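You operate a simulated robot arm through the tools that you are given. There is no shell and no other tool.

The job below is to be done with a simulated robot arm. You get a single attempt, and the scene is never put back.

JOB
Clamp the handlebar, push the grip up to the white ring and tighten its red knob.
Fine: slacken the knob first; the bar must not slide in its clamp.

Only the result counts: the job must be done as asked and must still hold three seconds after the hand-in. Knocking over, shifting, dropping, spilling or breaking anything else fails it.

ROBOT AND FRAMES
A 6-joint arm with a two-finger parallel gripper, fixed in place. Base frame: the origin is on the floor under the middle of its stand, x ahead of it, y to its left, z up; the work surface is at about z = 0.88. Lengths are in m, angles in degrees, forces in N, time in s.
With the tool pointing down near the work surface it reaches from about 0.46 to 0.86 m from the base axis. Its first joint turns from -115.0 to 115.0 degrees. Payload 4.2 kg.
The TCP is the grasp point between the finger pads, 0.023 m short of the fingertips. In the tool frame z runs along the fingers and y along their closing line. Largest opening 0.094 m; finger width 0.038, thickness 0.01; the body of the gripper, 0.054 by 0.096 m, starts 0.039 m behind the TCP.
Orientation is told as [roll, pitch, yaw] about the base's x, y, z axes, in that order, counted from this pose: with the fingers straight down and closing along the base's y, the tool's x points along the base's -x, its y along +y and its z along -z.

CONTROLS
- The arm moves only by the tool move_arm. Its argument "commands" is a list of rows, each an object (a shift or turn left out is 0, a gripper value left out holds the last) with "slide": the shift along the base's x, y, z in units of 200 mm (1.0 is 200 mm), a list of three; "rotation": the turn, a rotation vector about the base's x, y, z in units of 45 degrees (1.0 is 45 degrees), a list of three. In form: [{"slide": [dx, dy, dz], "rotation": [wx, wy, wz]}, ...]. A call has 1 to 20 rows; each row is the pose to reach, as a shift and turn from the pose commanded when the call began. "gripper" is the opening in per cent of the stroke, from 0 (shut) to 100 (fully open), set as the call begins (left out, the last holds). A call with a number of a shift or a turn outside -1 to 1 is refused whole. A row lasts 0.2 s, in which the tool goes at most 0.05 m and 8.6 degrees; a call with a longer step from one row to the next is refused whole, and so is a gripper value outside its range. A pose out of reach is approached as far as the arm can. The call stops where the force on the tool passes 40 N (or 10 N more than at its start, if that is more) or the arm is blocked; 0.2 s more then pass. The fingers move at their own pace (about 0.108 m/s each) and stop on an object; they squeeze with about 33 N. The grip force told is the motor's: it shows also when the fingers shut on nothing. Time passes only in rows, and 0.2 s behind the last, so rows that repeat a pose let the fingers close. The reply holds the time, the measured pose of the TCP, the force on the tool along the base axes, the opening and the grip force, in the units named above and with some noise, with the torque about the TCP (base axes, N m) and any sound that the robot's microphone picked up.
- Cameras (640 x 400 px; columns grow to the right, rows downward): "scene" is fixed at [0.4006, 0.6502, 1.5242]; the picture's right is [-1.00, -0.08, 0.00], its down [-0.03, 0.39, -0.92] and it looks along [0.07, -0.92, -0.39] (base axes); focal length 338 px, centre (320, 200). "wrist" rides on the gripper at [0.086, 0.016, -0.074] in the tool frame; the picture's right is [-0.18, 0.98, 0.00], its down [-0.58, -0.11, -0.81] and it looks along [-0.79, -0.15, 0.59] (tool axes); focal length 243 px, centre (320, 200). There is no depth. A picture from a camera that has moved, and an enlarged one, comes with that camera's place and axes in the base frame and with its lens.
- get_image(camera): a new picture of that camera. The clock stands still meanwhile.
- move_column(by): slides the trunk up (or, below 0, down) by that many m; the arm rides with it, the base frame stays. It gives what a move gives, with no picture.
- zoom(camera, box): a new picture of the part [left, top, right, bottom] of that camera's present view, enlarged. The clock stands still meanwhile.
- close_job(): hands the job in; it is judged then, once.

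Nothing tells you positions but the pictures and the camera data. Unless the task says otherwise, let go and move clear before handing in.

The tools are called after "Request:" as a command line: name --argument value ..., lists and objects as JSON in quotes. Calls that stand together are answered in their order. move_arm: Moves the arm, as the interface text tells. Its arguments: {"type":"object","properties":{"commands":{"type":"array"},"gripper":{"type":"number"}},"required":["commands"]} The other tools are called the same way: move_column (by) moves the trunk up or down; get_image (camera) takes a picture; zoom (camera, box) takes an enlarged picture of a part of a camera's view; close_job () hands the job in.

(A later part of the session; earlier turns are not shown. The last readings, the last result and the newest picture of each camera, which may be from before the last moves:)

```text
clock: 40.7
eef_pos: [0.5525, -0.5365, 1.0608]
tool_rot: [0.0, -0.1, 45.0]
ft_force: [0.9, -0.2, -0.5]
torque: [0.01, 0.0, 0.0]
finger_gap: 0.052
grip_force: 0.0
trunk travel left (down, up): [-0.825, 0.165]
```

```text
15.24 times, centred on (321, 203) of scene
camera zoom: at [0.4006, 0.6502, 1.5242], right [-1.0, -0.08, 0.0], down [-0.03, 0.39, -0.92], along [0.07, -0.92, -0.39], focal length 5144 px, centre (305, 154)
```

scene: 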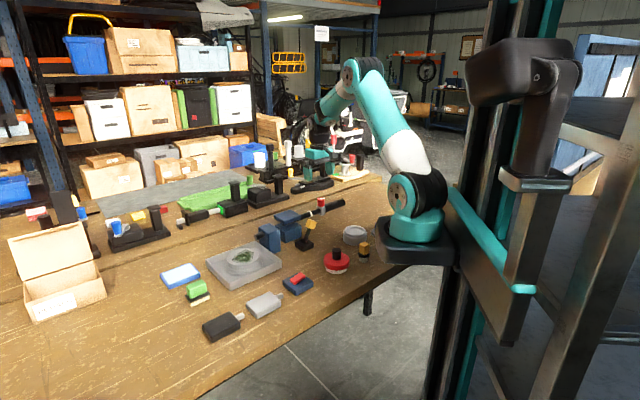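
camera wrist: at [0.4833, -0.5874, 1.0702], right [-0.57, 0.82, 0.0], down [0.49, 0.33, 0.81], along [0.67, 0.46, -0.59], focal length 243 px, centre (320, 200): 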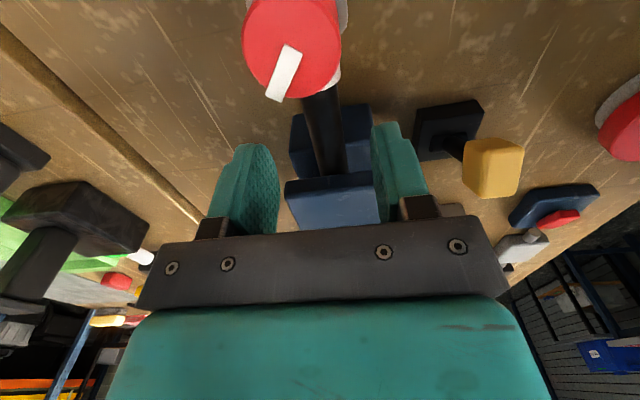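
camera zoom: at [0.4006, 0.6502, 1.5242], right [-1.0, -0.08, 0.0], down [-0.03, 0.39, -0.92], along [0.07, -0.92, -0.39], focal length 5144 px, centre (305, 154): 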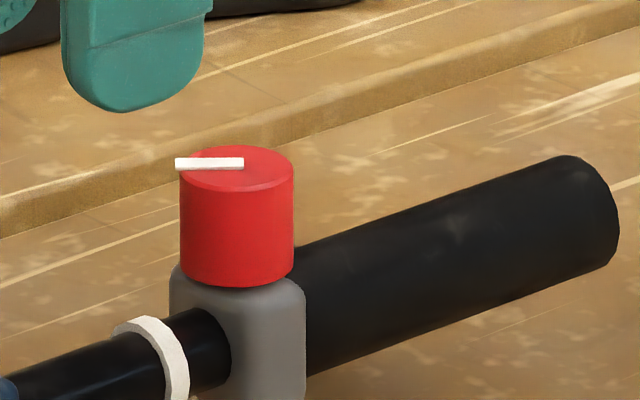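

Bar and ring are exactly back at their starting marks. I go to the other side of the lever with closed fingers to throw it back and compare.

Request:
move_arm --commands '[{"slide": [-0.12, 0.12, 0.05]}, {"slide": [-0.24, 0.24, 0.05]}, {"slide": [-0.348, 0.353, 0.05]}, {"slide": [-0.348, 0.353, -0.15]}, {"slide": [-0.348, 0.353, -0.33]}, {"slide": [-0.348, 0.353, -0.48]}]' --gripper 0

Request:
get_image --camera "wrist"

Request:
zoom --camera "scene" --box '[260, 195, 330, 250]'

```text
clock: 42.1
eef_pos: [0.4826, -0.4683, 0.9638]
tool_rot: [-0.1, 0.0, 45.0]
ft_force: [-0.2, -0.5, -0.3]
torque: [0.01, 0.0, 0.02]
finger_gap: 0.0
grip_force: 32.6
trunk travel left (down, up): [-0.825, 0.165]
```

```text
taken
camera wrist: at [0.4103, -0.5184, 1.0364], right [-0.57, 0.82, 0.0], down [0.49, 0.33, 0.81], along [0.67, 0.46, -0.59], focal length 243 px, centre (320, 200)
```

wrist: 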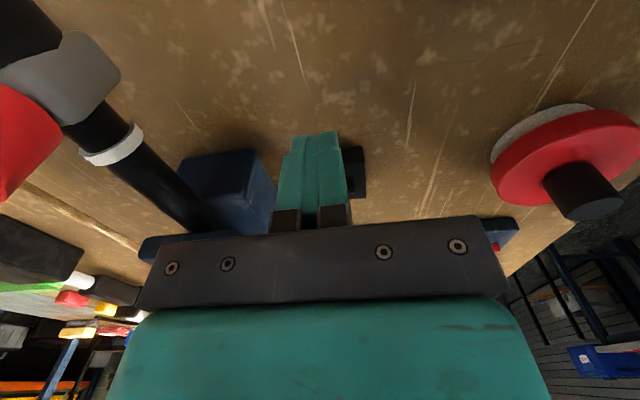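

```text
7.27 times, centred on (295, 222) of scene
camera zoom: at [0.4006, 0.6502, 1.5242], right [-1.0, -0.08, 0.0], down [-0.03, 0.39, -0.92], along [0.07, -0.92, -0.39], focal length 2455 px, centre (502, 36)
```

zoom: 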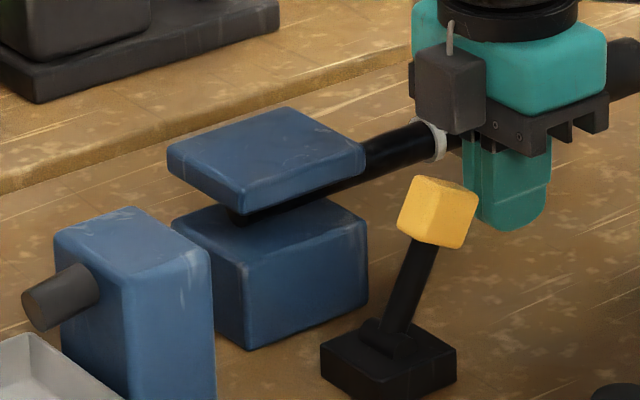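

The fingers are in front of the cube on the grip side. I push the lever back through vertical.

Request:
move_arm --commands '[{"slide": [0.03, 0.03, 0]}, {"slide": [0.06, 0.06, 0]}, {"slide": [0.09, 0.09, 0.01]}, {"slide": [0.12, 0.12, 0.02]}, {"slide": [0.15, 0.15, 0.03]}, {"slide": [0.18, 0.18, 0.03]}, {"slide": [0.21, 0.21, 0.03]}]'

Request:
zoom --camera "scene" --box '[260, 195, 330, 250]'

```text
clock: 43.7
eef_pos: [0.5247, -0.4241, 0.9695]
tool_rot: [0.0, 0.0, 45.1]
ft_force: [0.0, -0.4, -0.7]
torque: [-0.02, 0.01, -0.03]
finger_gap: 0.0001
grip_force: 32.8
trunk travel left (down, up): [-0.825, 0.165]
```

```text
7.27 times, centred on (295, 222) of scene
camera zoom: at [0.4006, 0.6502, 1.5242], right [-1.0, -0.08, 0.0], down [-0.03, 0.39, -0.92], along [0.07, -0.92, -0.39], focal length 2455 px, centre (502, 36)
```

zoom: 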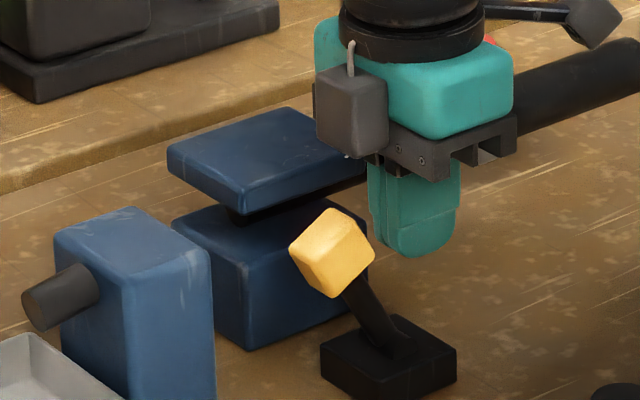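

The lever fell back to exactly its original +30° position. I press on it a little in that direction to see if it is a hard stop there.

Request:
move_arm --commands '[{"slide": [0.03, 0.03, 0]}, {"slide": [0.06, 0.06, 0]}, {"slide": [0.078, 0.078, 0]}, {"slide": [0.09, 0.09, 0]}, {"slide": [0.1, 0.1, 0]}, {"slide": [0.11, 0.11, 0]}, {"slide": [0.12, 0.12, 0]}]'

Request:
zoom --camera "scene" --box '[260, 195, 330, 250]'

```text
clock: 44.5
eef_pos: [0.5338, -0.4165, 0.9708]
tool_rot: [0.1, 1.1, 44.3]
ft_force: [-19.9, -15.0, 2.2]
torque: [-0.12, 0.2, 0.11]
finger_gap: 0.0
grip_force: 32.7
trunk travel left (down, up): [-0.825, 0.165]
stopped in row 4: the force on the tool passed its limit at 45 N (the readings are from after the stop); the commanded pose is now the measured one
```

```text
7.27 times, centred on (295, 222) of scene
camera zoom: at [0.4006, 0.6502, 1.5242], right [-1.0, -0.08, 0.0], down [-0.03, 0.39, -0.92], along [0.07, -0.92, -0.39], focal length 2455 px, centre (502, 36)
```

zoom: 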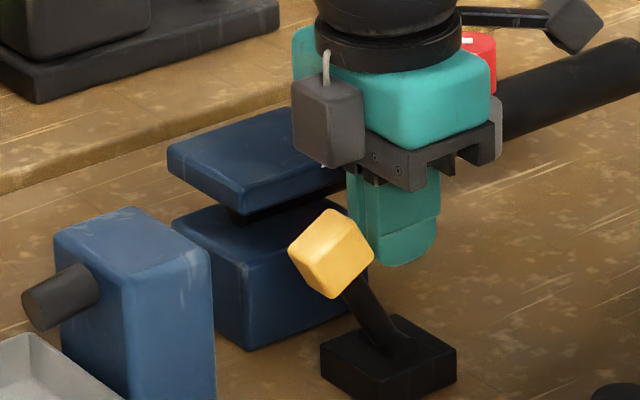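

Also a hard stop; so the lever is a two-position toggle (±30°). I go back to the bar and measure how easily it slides with the lever in this original position.

Request:
move_arm --commands '[{"slide": [-0.07, -0.07, 0.05], "rotation": [0.0173, -0.0173, 0.0156]}, {"slide": [-0.07, -0.07, 0.25], "rotation": [0.0173, -0.0173, 0.0156]}, {"slide": [-0.02, -0.2, 0.45], "rotation": [0.0173, -0.0173, 0.0156]}, {"slide": [0.03, -0.35, 0.45], "rotation": [0.0173, -0.0173, 0.0156]}, {"slide": [0.07, -0.5, 0.45], "rotation": [0.0173, -0.0173, 0.0156]}, {"slide": [0.0955, -0.5865, 0.4], "rotation": [0.0173, -0.0173, 0.0156]}]' --gripper 55

Request:
get_image --camera "wrist"

Request:
zoom --camera "scene" --box '[270, 205, 312, 240]'

```text
clock: 45.9
eef_pos: [0.5563, -0.5291, 1.0494]
tool_rot: [0.0, -0.5, 45.2]
ft_force: [-0.1, 0.3, 0.6]
torque: [0.0, -0.03, -0.02]
finger_gap: 0.0518
grip_force: 0.0
trunk travel left (down, up): [-0.825, 0.165]
```

```text
taken
camera wrist: at [0.4841, -0.5805, 1.1208], right [-0.57, 0.82, 0.0], down [0.48, 0.33, 0.81], along [0.67, 0.46, -0.59], focal length 243 px, centre (320, 200)
```

wrist: 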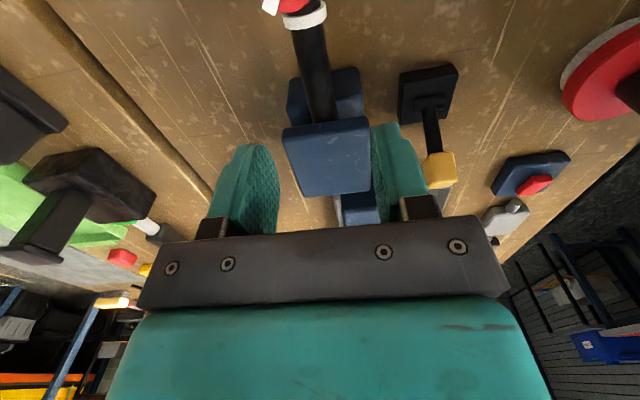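

```text
11.43 times, centred on (291, 222) of scene
camera zoom: at [0.4006, 0.6502, 1.5242], right [-1.0, -0.08, 0.0], down [-0.03, 0.39, -0.92], along [0.07, -0.92, -0.39], focal length 3858 px, centre (651, -57)
```

zoom: 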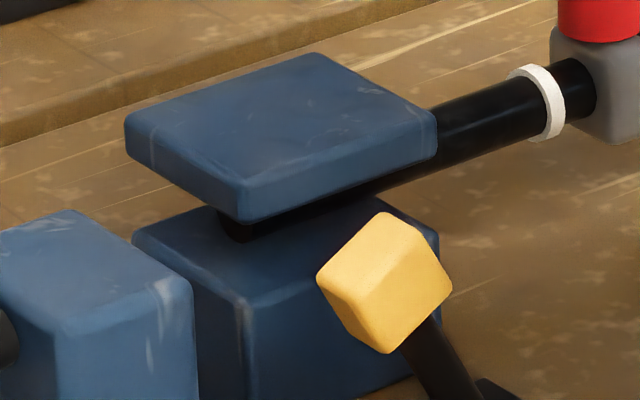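

The bar lies below as before. I descend and close on it at the same spot.

Request:
move_arm --commands '[{"slide": [-0.0145, -0.026, 0], "rotation": [-0.008, 0.008, 0]}, {"slide": [-0.0145, -0.026, -0.2], "rotation": [-0.008, 0.008, 0]}, {"slide": [-0.0145, -0.026, -0.4], "rotation": [-0.008, 0.008, 0]}, {"slide": [-0.0145, -0.026, -0.49], "rotation": [-0.008, 0.008, 0]}]'

Request:
move_arm --commands '[{"slide": [0, 0, 0]}, {"slide": [0, 0, 0]}, {"slide": [0, 0, 0]}, {"slide": [0, 0, 0]}]' --gripper 0

```text
clock: 46.9
eef_pos: [0.5518, -0.535, 0.9532]
tool_rot: [0.1, 0.1, 45.2]
ft_force: [0.2, 1.1, -0.6]
torque: [-0.03, -0.03, -0.03]
finger_gap: 0.0518
grip_force: 0.1
trunk travel left (down, up): [-0.825, 0.165]
```

```text
clock: 47.9
eef_pos: [0.5521, -0.5361, 0.9522]
tool_rot: [-0.1, 0.1, 45.2]
ft_force: [14.9, -15.6, -6.4]
torque: [0.13, -0.13, -0.55]
finger_gap: 0.0214
grip_force: 45.4
trunk travel left (down, up): [-0.825, 0.165]
```

There's a sideways offset load; I recentre by about 1.5 mm first and read the baseline.

Request:
move_arm --commands '[{"slide": [0.006, -0.006, 0]}, {"slide": [0.006, -0.006, 0.005]}]'

Request:
move_arm --commands '[{"slide": [-0.0036, -0.0036, 0]}, {"slide": [-0.0071, -0.0071, 0]}, {"slide": [-0.0071, -0.0071, 0]}]'

Request:
zoom --camera "scene" --box '[270, 205, 312, 240]'

```text
clock: 48.5
eef_pos: [0.554, -0.5369, 0.9533]
tool_rot: [0.2, 0.1, 45.2]
ft_force: [6.3, -8.9, -0.7]
torque: [-0.23, 0.18, -0.5]
finger_gap: 0.0215
grip_force: 44.8
trunk travel left (down, up): [-0.825, 0.165]
```

```text
clock: 49.3
eef_pos: [0.553, -0.5368, 0.9529]
tool_rot: [0.2, 0.1, 45.2]
ft_force: [6.0, 2.4, 1.5]
torque: [-0.39, 0.53, -0.97]
finger_gap: 0.0215
grip_force: 45.4
trunk travel left (down, up): [-0.825, 0.165]
```

```text
11.43 times, centred on (291, 222) of scene
camera zoom: at [0.4006, 0.6502, 1.5242], right [-1.0, -0.08, 0.0], down [-0.03, 0.39, -0.92], along [0.07, -0.92, -0.39], focal length 3858 px, centre (651, -57)
```

zoom: 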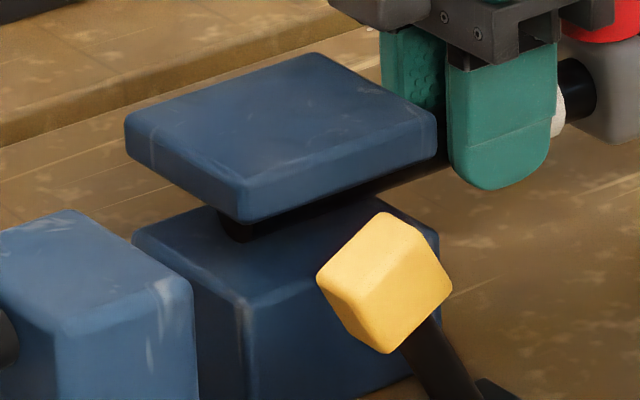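

With the lever here the bar has not moved yet at ~6 N. I pull 2 mm more.

Request:
move_arm --commands '[{"slide": [-0.0036, -0.0036, 0]}, {"slide": [-0.0071, -0.0071, 0]}, {"slide": [-0.0071, -0.0071, 0]}]'

Request:
zoom --camera "scene" --box '[270, 205, 312, 240]'

```text
clock: 50.1
eef_pos: [0.5521, -0.5359, 0.9533]
tool_rot: [0.3, 0.0, 45.5]
ft_force: [15.5, 22.2, -3.7]
torque: [-0.16, 0.33, -1.26]
finger_gap: 0.0215
grip_force: 45.0
trunk travel left (down, up): [-0.825, 0.165]
```

```text
11.43 times, centred on (291, 222) of scene
camera zoom: at [0.4006, 0.6502, 1.5242], right [-1.0, -0.08, 0.0], down [-0.03, 0.39, -0.92], along [0.07, -0.92, -0.39], focal length 3858 px, centre (651, -57)
```

zoom: 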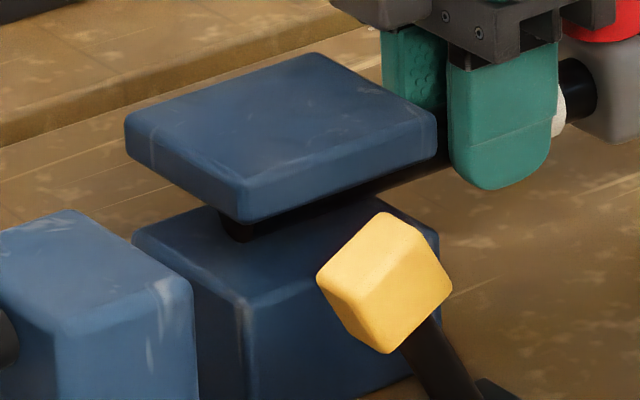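

The bar now resists 27 N without moving, but that could also be an end stop of its travel at the original position. I test the inward direction carefully.

Request:
move_arm --commands '[{"slide": [0.0071, 0.0071, 0]}, {"slide": [0.0142, 0.0142, 0]}, {"slide": [0.0142, 0.0142, 0]}]'

Request:
zoom --camera "scene" --box '[270, 205, 312, 240]'

```text
clock: 50.9
eef_pos: [0.5538, -0.5358, 0.9533]
tool_rot: [0.2, 0.2, 45.0]
ft_force: [-4.7, 9.1, -11.9]
torque: [0.87, -0.86, -0.05]
finger_gap: 0.0216
grip_force: 44.7
trunk travel left (down, up): [-0.825, 0.165]
```

```text
11.43 times, centred on (291, 222) of scene
camera zoom: at [0.4006, 0.6502, 1.5242], right [-1.0, -0.08, 0.0], down [-0.03, 0.39, -0.92], along [0.07, -0.92, -0.39], focal length 3858 px, centre (651, -57)
```

zoom: 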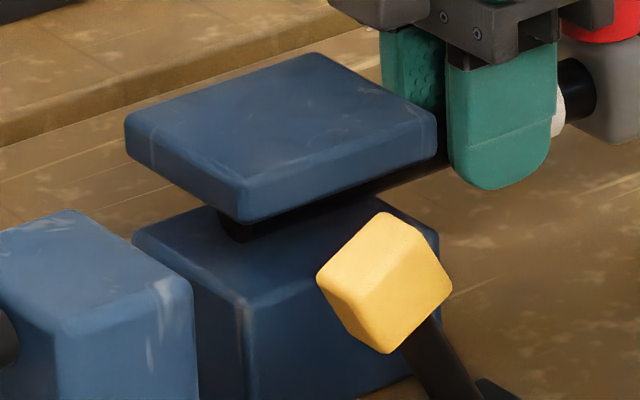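

Request:
move_arm --commands '[{"slide": [0.0036, 0.0036, 0]}, {"slide": [0.0071, 0.0071, 0]}, {"slide": [0.0071, 0.0071, 0]}]'

Request:
zoom --camera "scene" --box '[270, 205, 312, 240]'

```text
clock: 51.7
eef_pos: [0.5552, -0.5345, 0.9534]
tool_rot: [0.1, 0.1, 45.2]
ft_force: [-11.4, 10.2, -12.2]
torque: [-0.81, 0.98, -0.41]
finger_gap: 0.0215
grip_force: 45.2
trunk travel left (down, up): [-0.825, 0.165]
```

```text
11.43 times, centred on (291, 222) of scene
camera zoom: at [0.4006, 0.6502, 1.5242], right [-1.0, -0.08, 0.0], down [-0.03, 0.39, -0.92], along [0.07, -0.92, -0.39], focal length 3858 px, centre (651, -57)
```

zoom: 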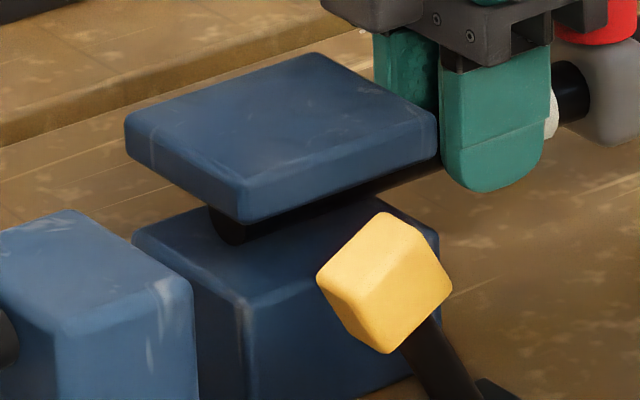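

In this lever position the bar slides inward at almost no force (<1 N), while pulling out it meets an end stop at its original place. So this is the OPEN state and the other end (-30°) is the clamped one. I pull the bar back to its original stop gently.

Request:
move_arm --commands '[{"slide": [-0.0036, -0.0036, 0]}, {"slide": [-0.0071, -0.0071, 0]}, {"slide": [-0.0071, -0.0071, 0]}]'

Request:
zoom --camera "scene" --box '[270, 205, 312, 240]'

```text
clock: 52.5
eef_pos: [0.553, -0.536, 0.9536]
tool_rot: [0.2, 0.2, 45.2]
ft_force: [-9.8, 11.0, -16.0]
torque: [-0.32, 0.42, -0.53]
finger_gap: 0.0214
grip_force: 44.9
trunk travel left (down, up): [-0.825, 0.165]
```

```text
11.43 times, centred on (291, 222) of scene
camera zoom: at [0.4006, 0.6502, 1.5242], right [-1.0, -0.08, 0.0], down [-0.03, 0.39, -0.92], along [0.07, -0.92, -0.39], focal length 3858 px, centre (651, -57)
```

zoom: 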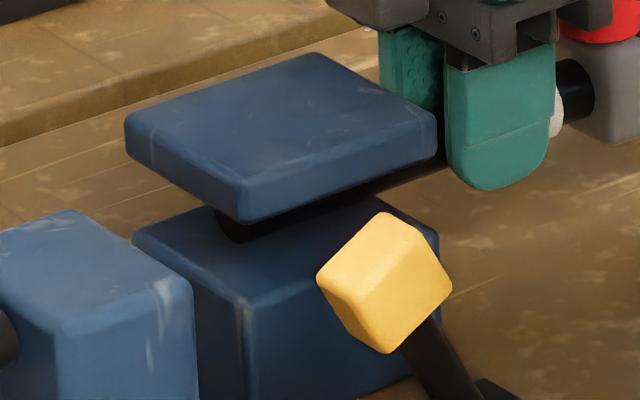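

Confirmed: open state, bar slides at ~1 N. I bring it the last mm to its original stop and release it.

Request:
move_arm --commands '[{"slide": [-0.003, -0.003, 0]}, {"slide": [-0.006, -0.006, 0]}, {"slide": [-0.006, -0.006, 0]}]'

Request:
move_arm --commands '[{"slide": [0, 0, 0]}, {"slide": [0, 0, 0]}, {"slide": [0, 0, 0.15]}, {"slide": [0, 0, 0.35]}, {"slide": [0, 0, 0.55]}]' --gripper 55

Request:
zoom --camera "scene" --box '[270, 205, 312, 240]'

Request:
zoom --camera "scene" --box '[300, 190, 342, 216]'

```text
clock: 53.3
eef_pos: [0.5541, -0.5373, 0.9529]
tool_rot: [0.1, 0.1, 45.2]
ft_force: [-6.0, 14.6, -11.3]
torque: [0.16, 0.06, -0.74]
finger_gap: 0.0217
grip_force: 45.1
trunk travel left (down, up): [-0.825, 0.165]
```

```text
clock: 54.5
eef_pos: [0.5511, -0.5383, 1.0623]
tool_rot: [0.1, 0.1, 45.1]
ft_force: [0.1, 0.3, 0.2]
torque: [0.02, 0.0, -0.04]
finger_gap: 0.0515
grip_force: 0.1
trunk travel left (down, up): [-0.825, 0.165]
```

```text
11.43 times, centred on (291, 222) of scene
camera zoom: at [0.4006, 0.6502, 1.5242], right [-1.0, -0.08, 0.0], down [-0.03, 0.39, -0.92], along [0.07, -0.92, -0.39], focal length 3858 px, centre (651, -57)
```

zoom: 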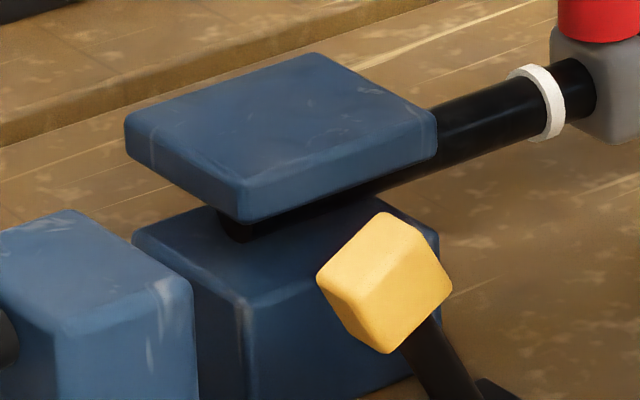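

```text
15.24 times, centred on (321, 203) of scene
camera zoom: at [0.4006, 0.6502, 1.5242], right [-1.0, -0.08, 0.0], down [-0.03, 0.39, -0.92], along [0.07, -0.92, -0.39], focal length 5144 px, centre (305, 154)
```

zoom: 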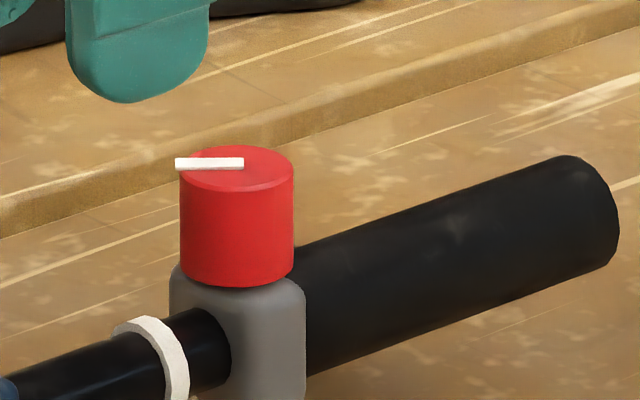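

Bar and ring are back at their original marks. Now I throw the lever to the clamped side again: over to the far side of the cube, closed fingers, and push it through vertical.

Request:
move_arm --commands '[{"slide": [0.05, 0.19, 0.02]}, {"slide": [0.1, 0.38, 0.02]}, {"slide": [0.15, 0.57, 0.02]}, {"slide": [0.2, 0.76, 0.02]}, {"slide": [0.2385, 0.9415, 0.02]}, {"slide": [0.2385, 0.9415, -0.15]}, {"slide": [0.2385, 0.9415, -0.3]}, {"slide": [0.2385, 0.9415, -0.46]}]' --gripper 0

Request:
zoom --camera "scene" --box '[250, 195, 330, 255]'

```text
clock: 56.3
eef_pos: [0.6006, -0.3483, 0.9718]
tool_rot: [-0.1, 0.0, 45.2]
ft_force: [0.0, 1.1, -0.1]
torque: [-0.01, 0.03, 0.03]
finger_gap: 0.0001
grip_force: 33.2
trunk travel left (down, up): [-0.825, 0.165]
```

```text
6.67 times, centred on (290, 225) of scene
camera zoom: at [0.4006, 0.6502, 1.5242], right [-1.0, -0.08, 0.0], down [-0.03, 0.39, -0.92], along [0.07, -0.92, -0.39], focal length 2251 px, centre (520, 33)
```

zoom: 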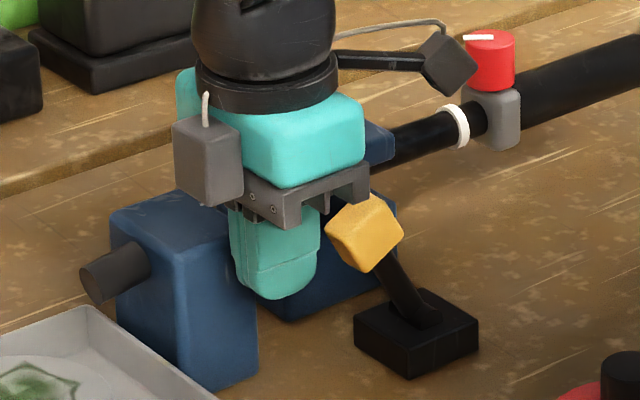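

Request:
move_arm --commands '[{"slide": [-0.04, -0.04, 0]}, {"slide": [-0.08, -0.08, 0]}, {"slide": [-0.12, -0.12, 0]}, {"slide": [-0.16, -0.16, 0]}, {"slide": [-0.2, -0.2, 0]}, {"slide": [-0.235, -0.235, 0]}, {"slide": [-0.235, -0.235, 0]}, {"slide": [-0.235, -0.235, 0]}, {"slide": [-0.235, -0.235, 0]}, {"slide": [-0.235, -0.235, 0]}]'

Request:
zoom --camera "scene" --box '[250, 195, 330, 255]'

```text
clock: 58.5
eef_pos: [0.5522, -0.3956, 0.9707]
tool_rot: [0.2, 0.1, 45.2]
ft_force: [-0.3, -0.4, 0.2]
torque: [-0.01, 0.0, 0.01]
finger_gap: 0.0001
grip_force: 32.8
trunk travel left (down, up): [-0.825, 0.165]
```

```text
6.67 times, centred on (290, 225) of scene
camera zoom: at [0.4006, 0.6502, 1.5242], right [-1.0, -0.08, 0.0], down [-0.03, 0.39, -0.92], along [0.07, -0.92, -0.39], focal length 2251 px, centre (520, 33)
```

zoom: 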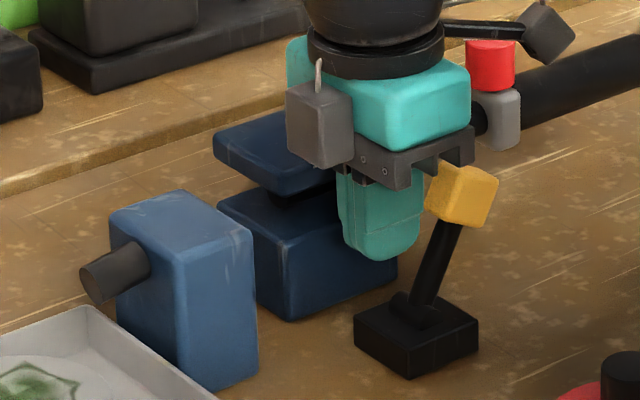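

The lever swung over to the clamped side by itself. I give it one light nudge to be sure it sits at its stop, then lift away.

Request:
move_arm --commands '[{"slide": [-0.02, -0.02, 0]}, {"slide": [-0.034, -0.034, 0]}, {"slide": [-0.042, -0.042, 0]}, {"slide": [-0.042, -0.042, 0]}]'

Request:
move_arm --commands '[{"slide": [0.04, 0.04, 0]}, {"slide": [0.08, 0.08, 0.1]}, {"slide": [0.08, 0.08, 0.3]}, {"slide": [0.08, 0.08, 0.5]}]'

Request:
zoom --camera "scene" --box '[250, 205, 320, 255]'

```text
clock: 59.5
eef_pos: [0.5446, -0.4059, 0.9704]
tool_rot: [0.2, 0.1, 45.2]
ft_force: [-0.2, 1.6, -0.3]
torque: [0.02, -0.01, 0.0]
finger_gap: 0.0003
grip_force: 32.6
trunk travel left (down, up): [-0.825, 0.165]
```

```text
clock: 60.5
eef_pos: [0.5598, -0.3882, 1.0701]
tool_rot: [0.0, 0.1, 45.2]
ft_force: [0.9, -0.1, 0.7]
torque: [0.03, -0.01, -0.02]
finger_gap: 0.0003
grip_force: 32.9
trunk travel left (down, up): [-0.825, 0.165]
```

```text
8.00 times, centred on (285, 230) of scene
camera zoom: at [0.4006, 0.6502, 1.5242], right [-1.0, -0.08, 0.0], down [-0.03, 0.39, -0.92], along [0.07, -0.92, -0.39], focal length 2701 px, centre (600, -40)
```

zoom: 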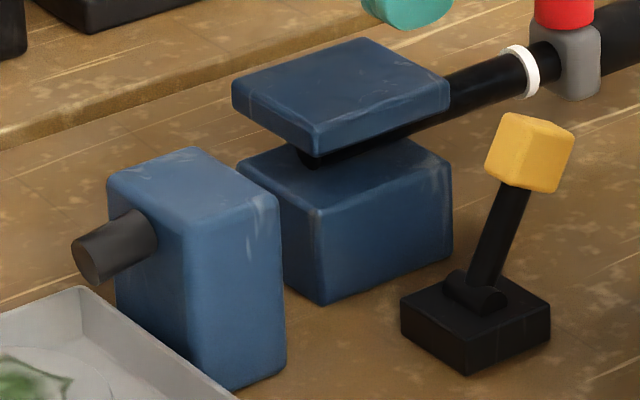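

Clamped again, bar at its original mark. I go back over the knob at the same hand angle as before, fingers open.

Request:
move_arm --commands '[{"slide": [-0.05, -0.19, 0.02], "rotation": [0, 0, 0.12]}, {"slide": [-0.1, -0.38, 0.02], "rotation": [0, 0, 0.24]}, {"slide": [-0.15, -0.57, 0.02], "rotation": [0, 0, 0.36]}, {"slide": [-0.2, -0.76, 0.02], "rotation": [0, 0, 0.48]}, {"slide": [-0.238, -0.942, -0.03], "rotation": [0, 0, 0.6]}]' --gripper 100

Request:
get_image --camera "wrist"

Request:
zoom --camera "scene" --box '[285, 175, 355, 225]'

```text
clock: 61.7
eef_pos: [0.5118, -0.576, 1.0639]
tool_rot: [0.1, 0.1, 72.3]
ft_force: [0.4, 0.9, 0.9]
torque: [-0.02, -0.01, -0.02]
finger_gap: 0.0939
grip_force: 0.0
trunk travel left (down, up): [-0.825, 0.165]
```

```text
taken
camera wrist: at [0.4714, -0.6557, 1.1363], right [-0.88, 0.47, 0.0], down [0.28, 0.52, 0.81], along [0.38, 0.71, -0.59], focal length 243 px, centre (320, 200)
```

wrist: 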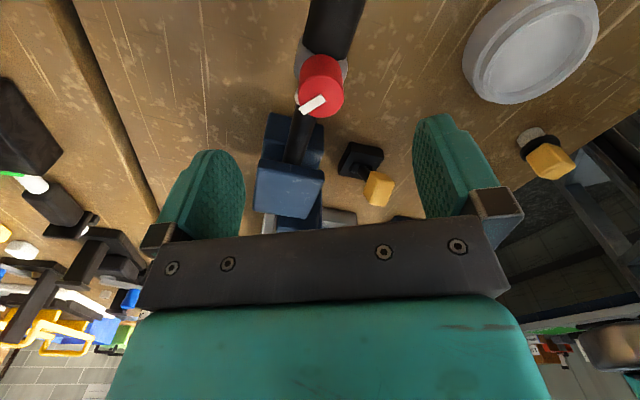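

```text
8.00 times, centred on (320, 200) of scene
camera zoom: at [0.4006, 0.6502, 1.5242], right [-1.0, -0.08, 0.0], down [-0.03, 0.39, -0.92], along [0.07, -0.92, -0.39], focal length 2701 px, centre (320, 200)
```

zoom: 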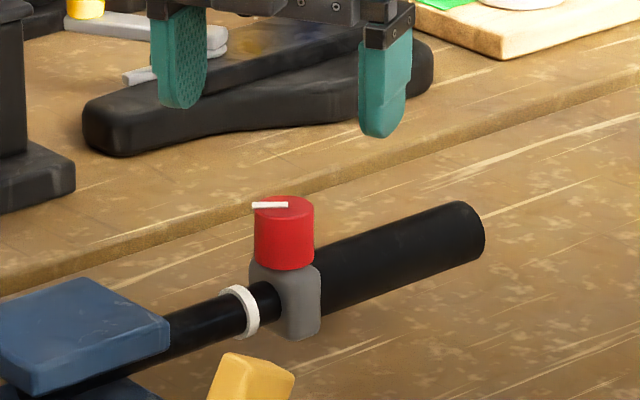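

The knob sits about 3 mm further back than the tool axis. I correct, descend and close on it.

Request:
move_arm --commands '[{"slide": [-0.0015, -0.0135, -0.1]}, {"slide": [-0.0015, -0.0135, -0.25]}, {"slide": [-0.0015, -0.0135, -0.353]}]'

Request:
get_image --camera "wrist"

Request:
zoom --camera "scene" --box '[285, 175, 355, 225]'

```text
clock: 62.5
eef_pos: [0.5135, -0.5811, 0.9936]
tool_rot: [0.1, 0.1, 72.2]
ft_force: [-0.1, -0.7, -0.6]
torque: [0.0, 0.01, 0.02]
finger_gap: 0.0938
grip_force: 0.0
trunk travel left (down, up): [-0.825, 0.165]
```

```text
taken
camera wrist: at [0.4715, -0.6591, 1.0663], right [-0.88, 0.48, 0.0], down [0.28, 0.52, 0.81], along [0.38, 0.71, -0.59], focal length 243 px, centre (320, 200)
```

wrist: 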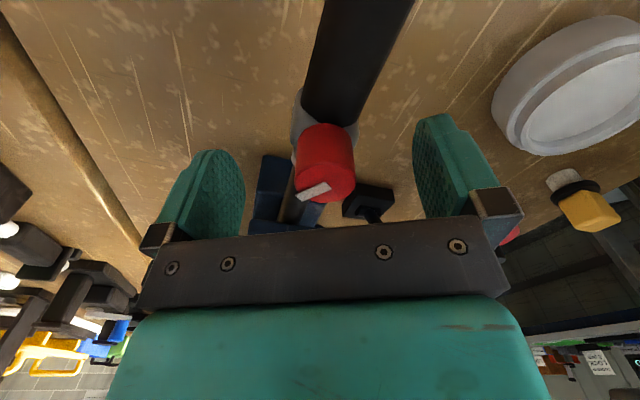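

```text
8.00 times, centred on (320, 200) of scene
camera zoom: at [0.4006, 0.6502, 1.5242], right [-1.0, -0.08, 0.0], down [-0.03, 0.39, -0.92], along [0.07, -0.92, -0.39], focal length 2701 px, centre (320, 200)
```

zoom: 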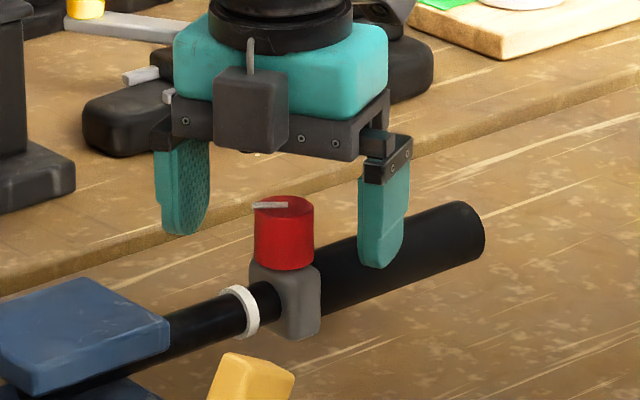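

A small 2–3 mm correction is needed from the view; I apply it and close.

Request:
move_arm --commands '[{"slide": [-0.003, 0.013, 0]}, {"slide": [-0.003, 0.013, 0]}]'

Request:
move_arm --commands '[{"slide": [0, 0, 0]}, {"slide": [0, 0, 0]}, {"slide": [0, 0, 0]}, {"slide": [0, 0, 0]}]' --gripper 0

Request:
zoom --camera "scene" --box '[300, 190, 342, 216]'

Request:
get_image --camera "wrist"

```text
clock: 63.1
eef_pos: [0.5128, -0.5772, 0.9934]
tool_rot: [0.1, 0.1, 72.2]
ft_force: [0.6, 0.6, 0.7]
torque: [0.01, -0.02, 0.02]
finger_gap: 0.094
grip_force: 0.1
trunk travel left (down, up): [-0.825, 0.165]
```

```text
clock: 64.1
eef_pos: [0.5123, -0.5763, 0.9945]
tool_rot: [0.1, -0.1, 72.2]
ft_force: [-6.9, 7.3, 0.3]
torque: [-0.1, 0.12, 0.0]
finger_gap: 0.0283
grip_force: 45.1
trunk travel left (down, up): [-0.825, 0.165]
```

```text
15.24 times, centred on (321, 203) of scene
camera zoom: at [0.4006, 0.6502, 1.5242], right [-1.0, -0.08, 0.0], down [-0.03, 0.39, -0.92], along [0.07, -0.92, -0.39], focal length 5144 px, centre (305, 154)
```

zoom: 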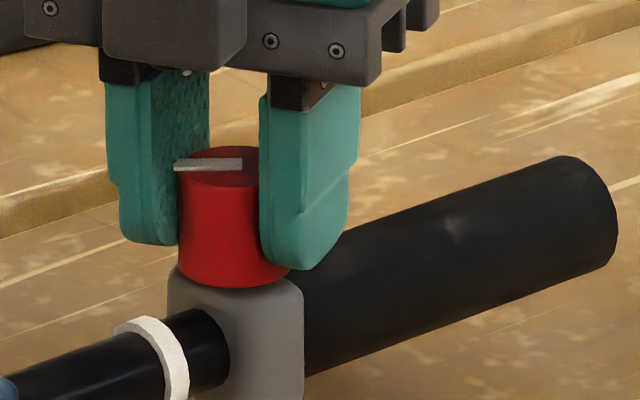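

```text
taken
camera wrist: at [0.4708, -0.6558, 1.0663], right [-0.88, 0.48, 0.0], down [0.28, 0.52, 0.81], along [0.38, 0.71, -0.59], focal length 243 px, centre (320, 200)
```

wrist: 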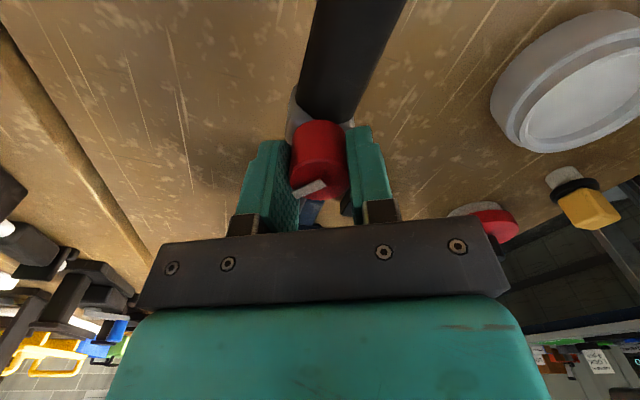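

Good grasp with no axial load and the ring still at its mark. I slacken a further 30° to make the grip slide as easily as possible.

Request:
move_arm --commands '[{"slide": [-0.003, 0.003, 0], "rotation": [0, 0, 0.16]}, {"slide": [-0.003, 0.003, 0], "rotation": [0, 0, 0.33]}, {"slide": [-0.003, 0.003, 0], "rotation": [0, 0, 0.5]}, {"slide": [-0.003, 0.003, 0], "rotation": [0, 0, 0.67]}]'

Request:
zoom --camera "scene" --box '[300, 190, 342, 216]'

```text
clock: 65.1
eef_pos: [0.5109, -0.5774, 0.993]
tool_rot: [0.1, 0.2, 102.5]
ft_force: [0.4, 1.1, -4.6]
torque: [-0.14, -0.52, -0.51]
finger_gap: 0.0293
grip_force: 44.9
trunk travel left (down, up): [-0.825, 0.165]
```

```text
15.24 times, centred on (321, 203) of scene
camera zoom: at [0.4006, 0.6502, 1.5242], right [-1.0, -0.08, 0.0], down [-0.03, 0.39, -0.92], along [0.07, -0.92, -0.39], focal length 5144 px, centre (305, 154)
```

zoom: 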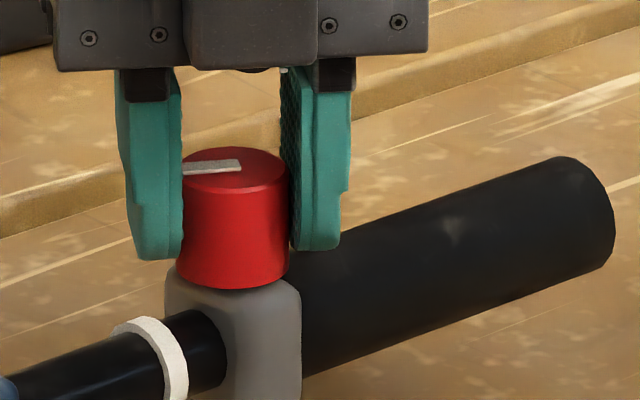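

The knob has reached its slack end stop (about 170° from the start) and the fingers slipped slightly round it. I reopen, turn the hand back 30° and regrasp cleanly.

Request:
move_arm --commands '[{"rotation": [0, 0, 0]}, {"rotation": [0, 0, 0]}, {"rotation": [0, 0, -0.16]}, {"rotation": [0, 0, -0.33]}, {"rotation": [0, 0, -0.5]}, {"rotation": [0, 0, -0.64]}]' --gripper 60

Request:
get_image --camera "wrist"

Request:
zoom --camera "scene" --box '[300, 190, 342, 216]'

```text
clock: 66.5
eef_pos: [0.5108, -0.5769, 0.9937]
tool_rot: [0.2, 0.1, 73.4]
ft_force: [0.1, 0.2, 0.4]
torque: [-0.02, 0.01, 0.0]
finger_gap: 0.0565
grip_force: 0.0
trunk travel left (down, up): [-0.825, 0.165]
```

```text
taken
camera wrist: at [0.4719, -0.6563, 1.0666], right [-0.89, 0.46, 0.0], down [0.27, 0.53, 0.81], along [0.37, 0.72, -0.59], focal length 243 px, centre (320, 200)
```

wrist: 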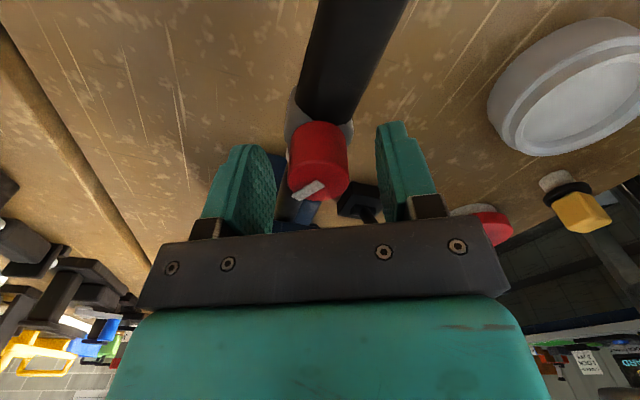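

```text
15.24 times, centred on (321, 203) of scene
camera zoom: at [0.4006, 0.6502, 1.5242], right [-1.0, -0.08, 0.0], down [-0.03, 0.39, -0.92], along [0.07, -0.92, -0.39], focal length 5144 px, centre (305, 154)
```

zoom: 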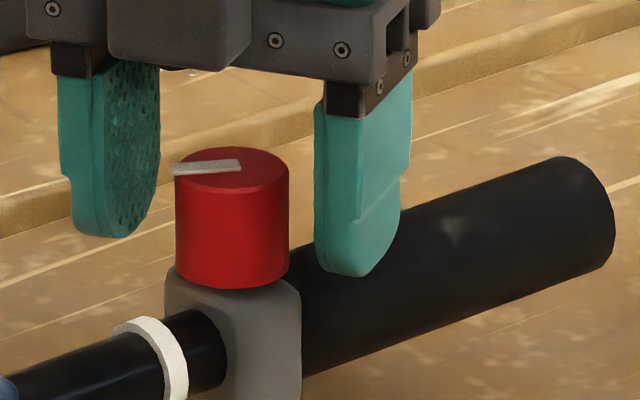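

Ring still at its mark, knob centred. I close on it again.

Request:
move_arm --commands '[{"slide": [0, 0, 0]}, {"slide": [0, 0, 0]}, {"slide": [0, 0, 0]}]' --gripper 0

```text
clock: 67.3
eef_pos: [0.512, -0.5781, 0.994]
tool_rot: [0.0, 0.0, 73.5]
ft_force: [5.8, -5.9, -0.4]
torque: [0.04, 0.34, -0.02]
finger_gap: 0.029
grip_force: 44.8
trunk travel left (down, up): [-0.825, 0.165]
```

No axial load. I slide the grip quickly most of the remaining way (12 mm) toward the ring.

Request:
move_arm --commands '[{"slide": [0.0235, 0.0185, 0]}, {"slide": [0.0455, 0.0395, 0]}]'

Request:
zoom --camera "scene" --box '[300, 190, 342, 216]'

```text
clock: 67.9
eef_pos: [0.5206, -0.5689, 0.9946]
tool_rot: [0.1, 0.2, 73.5]
ft_force: [0.7, -2.7, -4.6]
torque: [-1.29, -0.06, -0.01]
finger_gap: 0.0288
grip_force: 45.0
trunk travel left (down, up): [-0.825, 0.165]
```

```text
15.24 times, centred on (321, 203) of scene
camera zoom: at [0.4006, 0.6502, 1.5242], right [-1.0, -0.08, 0.0], down [-0.03, 0.39, -0.92], along [0.07, -0.92, -0.39], focal length 5144 px, centre (305, 154)
```

zoom: 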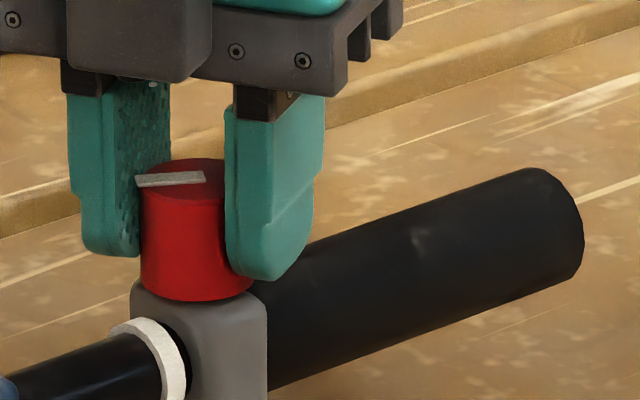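

Almost there: about 4 mm gap left, ring shifted only ~1 mm. I advance the last few mm until contact.

Request:
move_arm --commands '[{"slide": [0.0107, 0.0105, 0]}]'

Request:
zoom --camera "scene" --box '[300, 190, 342, 216]'

Request:
zoom --camera "scene" --box '[300, 200, 324, 218]'

```text
clock: 68.3
eef_pos: [0.5224, -0.5663, 0.9939]
tool_rot: [0.2, -0.1, 73.5]
ft_force: [-2.1, 0.0, -4.4]
torque: [-1.38, -0.12, -0.02]
finger_gap: 0.0287
grip_force: 45.9
trunk travel left (down, up): [-0.825, 0.165]
```

```text
15.24 times, centred on (321, 203) of scene
camera zoom: at [0.4006, 0.6502, 1.5242], right [-1.0, -0.08, 0.0], down [-0.03, 0.39, -0.92], along [0.07, -0.92, -0.39], focal length 5144 px, centre (305, 154)
```

zoom: 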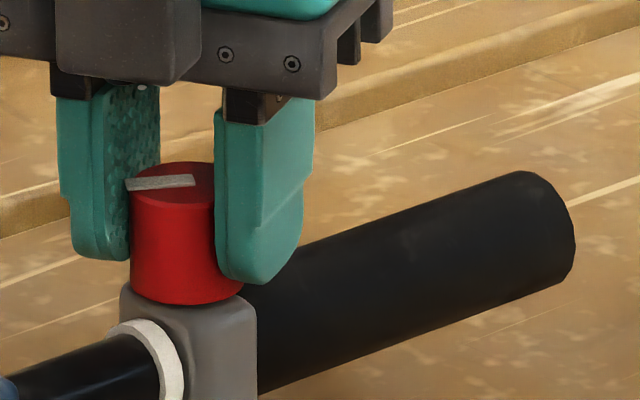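

```text
16.00 times, centred on (312, 209) of scene
camera zoom: at [0.4006, 0.6502, 1.5242], right [-1.0, -0.08, 0.0], down [-0.03, 0.39, -0.92], along [0.07, -0.92, -0.39], focal length 5402 px, centre (448, 56)
```

zoom: 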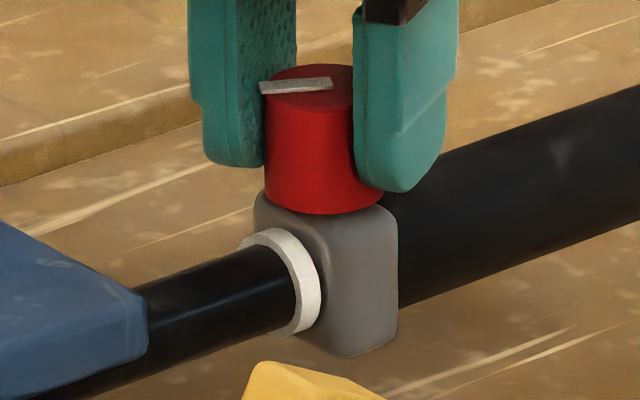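

The ring and collar are nearly touching. One more mm to ensure contact, watching the axial force.

Request:
move_arm --commands '[{"slide": [0.0045, 0.0045, 0]}]'

Request:
zoom --camera "scene" --box '[300, 200, 324, 218]'

Request:
zoom --camera "scene" --box '[300, 190, 342, 216]'

```text
clock: 68.7
eef_pos: [0.5238, -0.5653, 0.9941]
tool_rot: [0.2, 0.1, 73.5]
ft_force: [-5.3, 4.3, -5.8]
torque: [-1.11, -0.21, 0.04]
finger_gap: 0.0286
grip_force: 44.6
trunk travel left (down, up): [-0.825, 0.165]
```

```text
16.00 times, centred on (312, 209) of scene
camera zoom: at [0.4006, 0.6502, 1.5242], right [-1.0, -0.08, 0.0], down [-0.03, 0.39, -0.92], along [0.07, -0.92, -0.39], focal length 5402 px, centre (448, 56)
```

zoom: 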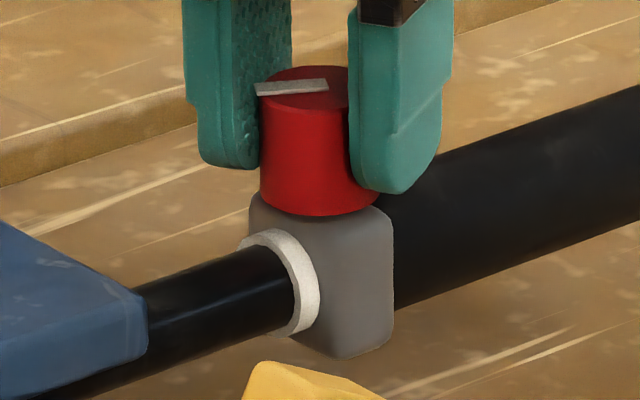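

```text
15.24 times, centred on (321, 203) of scene
camera zoom: at [0.4006, 0.6502, 1.5242], right [-1.0, -0.08, 0.0], down [-0.03, 0.39, -0.92], along [0.07, -0.92, -0.39], focal length 5144 px, centre (305, 154)
```

zoom: 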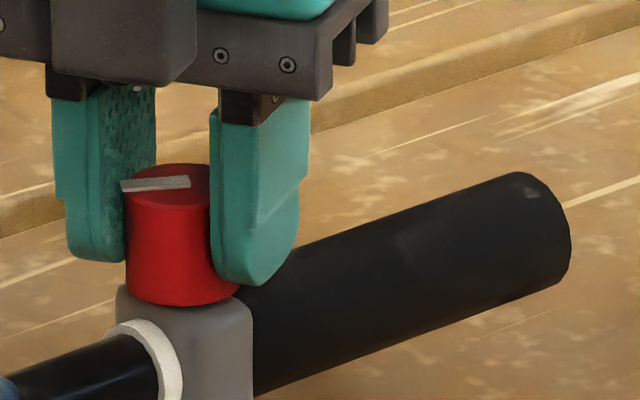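

Request:
move_arm --commands '[{"slide": [0.0045, 0.0045, 0]}]'

Request:
zoom --camera "scene" --box '[300, 200, 324, 218]'

```text
clock: 69.1
eef_pos: [0.5245, -0.5654, 0.9936]
tool_rot: [0.1, 0.1, 73.7]
ft_force: [-5.8, 3.4, -3.5]
torque: [0.43, -0.43, -0.02]
finger_gap: 0.0286
grip_force: 44.9
trunk travel left (down, up): [-0.825, 0.165]
```

```text
16.00 times, centred on (312, 209) of scene
camera zoom: at [0.4006, 0.6502, 1.5242], right [-1.0, -0.08, 0.0], down [-0.03, 0.39, -0.92], along [0.07, -0.92, -0.39], focal length 5402 px, centre (448, 56)
```

zoom: 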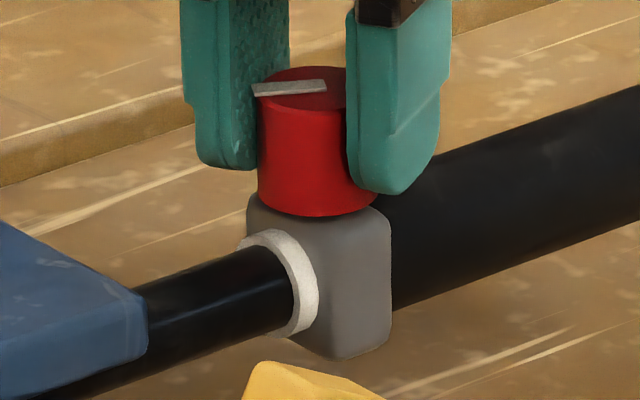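

Request:
move_arm --commands '[{"slide": [0.0053, 0.0053, 0]}]'

Request:
zoom --camera "scene" --box '[300, 200, 324, 218]'

```text
clock: 69.5
eef_pos: [0.5249, -0.5644, 0.9939]
tool_rot: [0.0, 0.0, 73.5]
ft_force: [-8.6, 4.2, -2.3]
torque: [0.7, -0.51, 0.0]
finger_gap: 0.0288
grip_force: 45.1
trunk travel left (down, up): [-0.825, 0.165]
```

```text
16.00 times, centred on (312, 209) of scene
camera zoom: at [0.4006, 0.6502, 1.5242], right [-1.0, -0.08, 0.0], down [-0.03, 0.39, -0.92], along [0.07, -0.92, -0.39], focal length 5402 px, centre (448, 56)
```

zoom: 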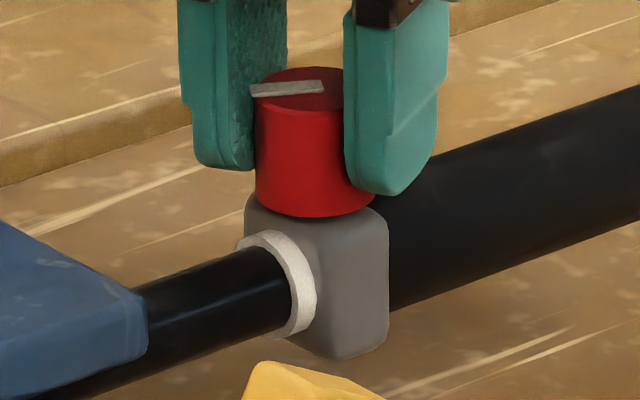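

Collar and ring now move together with rising force: contact. I tighten the knob clockwise in 45° stages.

Request:
move_arm --commands '[{"rotation": [0, 0, -0.16]}, {"rotation": [0, 0, -0.33]}, {"rotation": [0, 0, -0.5]}, {"rotation": [0, 0, -0.67]}, {"rotation": [0, 0, -0.84]}, {"rotation": [0, 0, -1.0]}]'

Request:
zoom --camera "scene" --box '[300, 200, 324, 218]'

```text
clock: 70.9
eef_pos: [0.5256, -0.5637, 0.994]
tool_rot: [0.1, 0.1, 28.5]
ft_force: [-6.4, 6.3, -8.8]
torque: [-0.47, -0.13, 0.03]
finger_gap: 0.0289
grip_force: 44.9
trunk travel left (down, up): [-0.825, 0.165]
```

```text
16.00 times, centred on (312, 209) of scene
camera zoom: at [0.4006, 0.6502, 1.5242], right [-1.0, -0.08, 0.0], down [-0.03, 0.39, -0.92], along [0.07, -0.92, -0.39], focal length 5402 px, centre (448, 56)
```

zoom: 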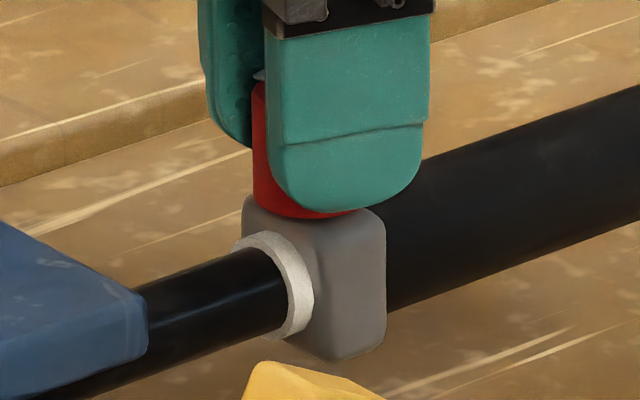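

Contact holds. I continue clockwise.

Request:
move_arm --commands '[{"rotation": [0, 0, -0.16]}, {"rotation": [0, 0, -0.33]}, {"rotation": [0, 0, -0.5]}, {"rotation": [0, 0, -0.67]}, {"rotation": [0, 0, -0.84]}, {"rotation": [0, 0, -1.0]}]'

Request:
move_arm --commands '[{"rotation": [0, 0, -0.16]}, {"rotation": [0, 0, -0.33]}, {"rotation": [0, 0, -0.5]}, {"rotation": [0, 0, -0.67]}, {"rotation": [0, 0, -0.84]}, {"rotation": [0, 0, -1.0]}]'

Request:
zoom --camera "scene" --box '[300, 200, 324, 218]'

Request:
get_image --camera "wrist"

```text
clock: 72.3
eef_pos: [0.5254, -0.5638, 0.9947]
tool_rot: [0.1, 0.2, -16.6]
ft_force: [-8.2, 7.6, -9.0]
torque: [-0.36, 0.24, 0.01]
finger_gap: 0.0287
grip_force: 45.5
trunk travel left (down, up): [-0.825, 0.165]
```

```text
clock: 73.7
eef_pos: [0.526, -0.5624, 0.9952]
tool_rot: [0.1, 0.2, -61.6]
ft_force: [-5.4, 6.9, -11.8]
torque: [-0.13, 0.53, 0.03]
finger_gap: 0.0285
grip_force: 44.8
trunk travel left (down, up): [-0.825, 0.165]
```

```text
16.00 times, centred on (312, 209) of scene
camera zoom: at [0.4006, 0.6502, 1.5242], right [-1.0, -0.08, 0.0], down [-0.03, 0.39, -0.92], along [0.07, -0.92, -0.39], focal length 5402 px, centre (448, 56)
```

zoom: 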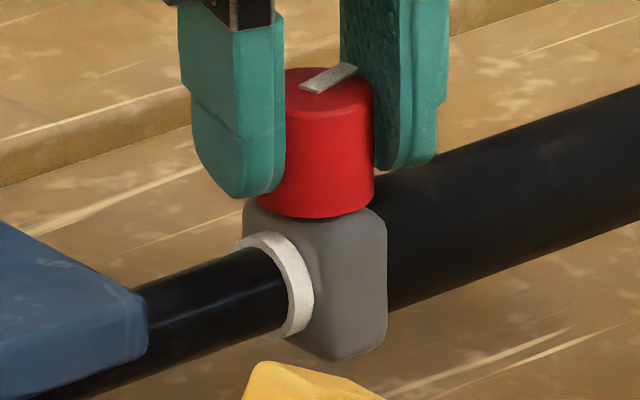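

```text
taken
camera wrist: at [0.4994, -0.481, 1.0669], right [0.95, 0.31, 0.0], down [0.18, -0.57, 0.8], along [0.25, -0.77, -0.59], focal length 243 px, centre (320, 200)
```

wrist: 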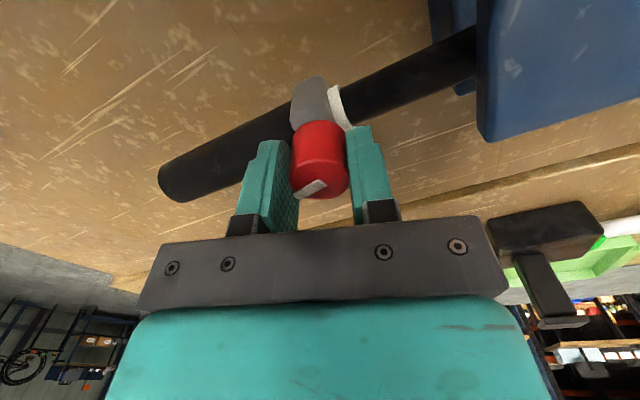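

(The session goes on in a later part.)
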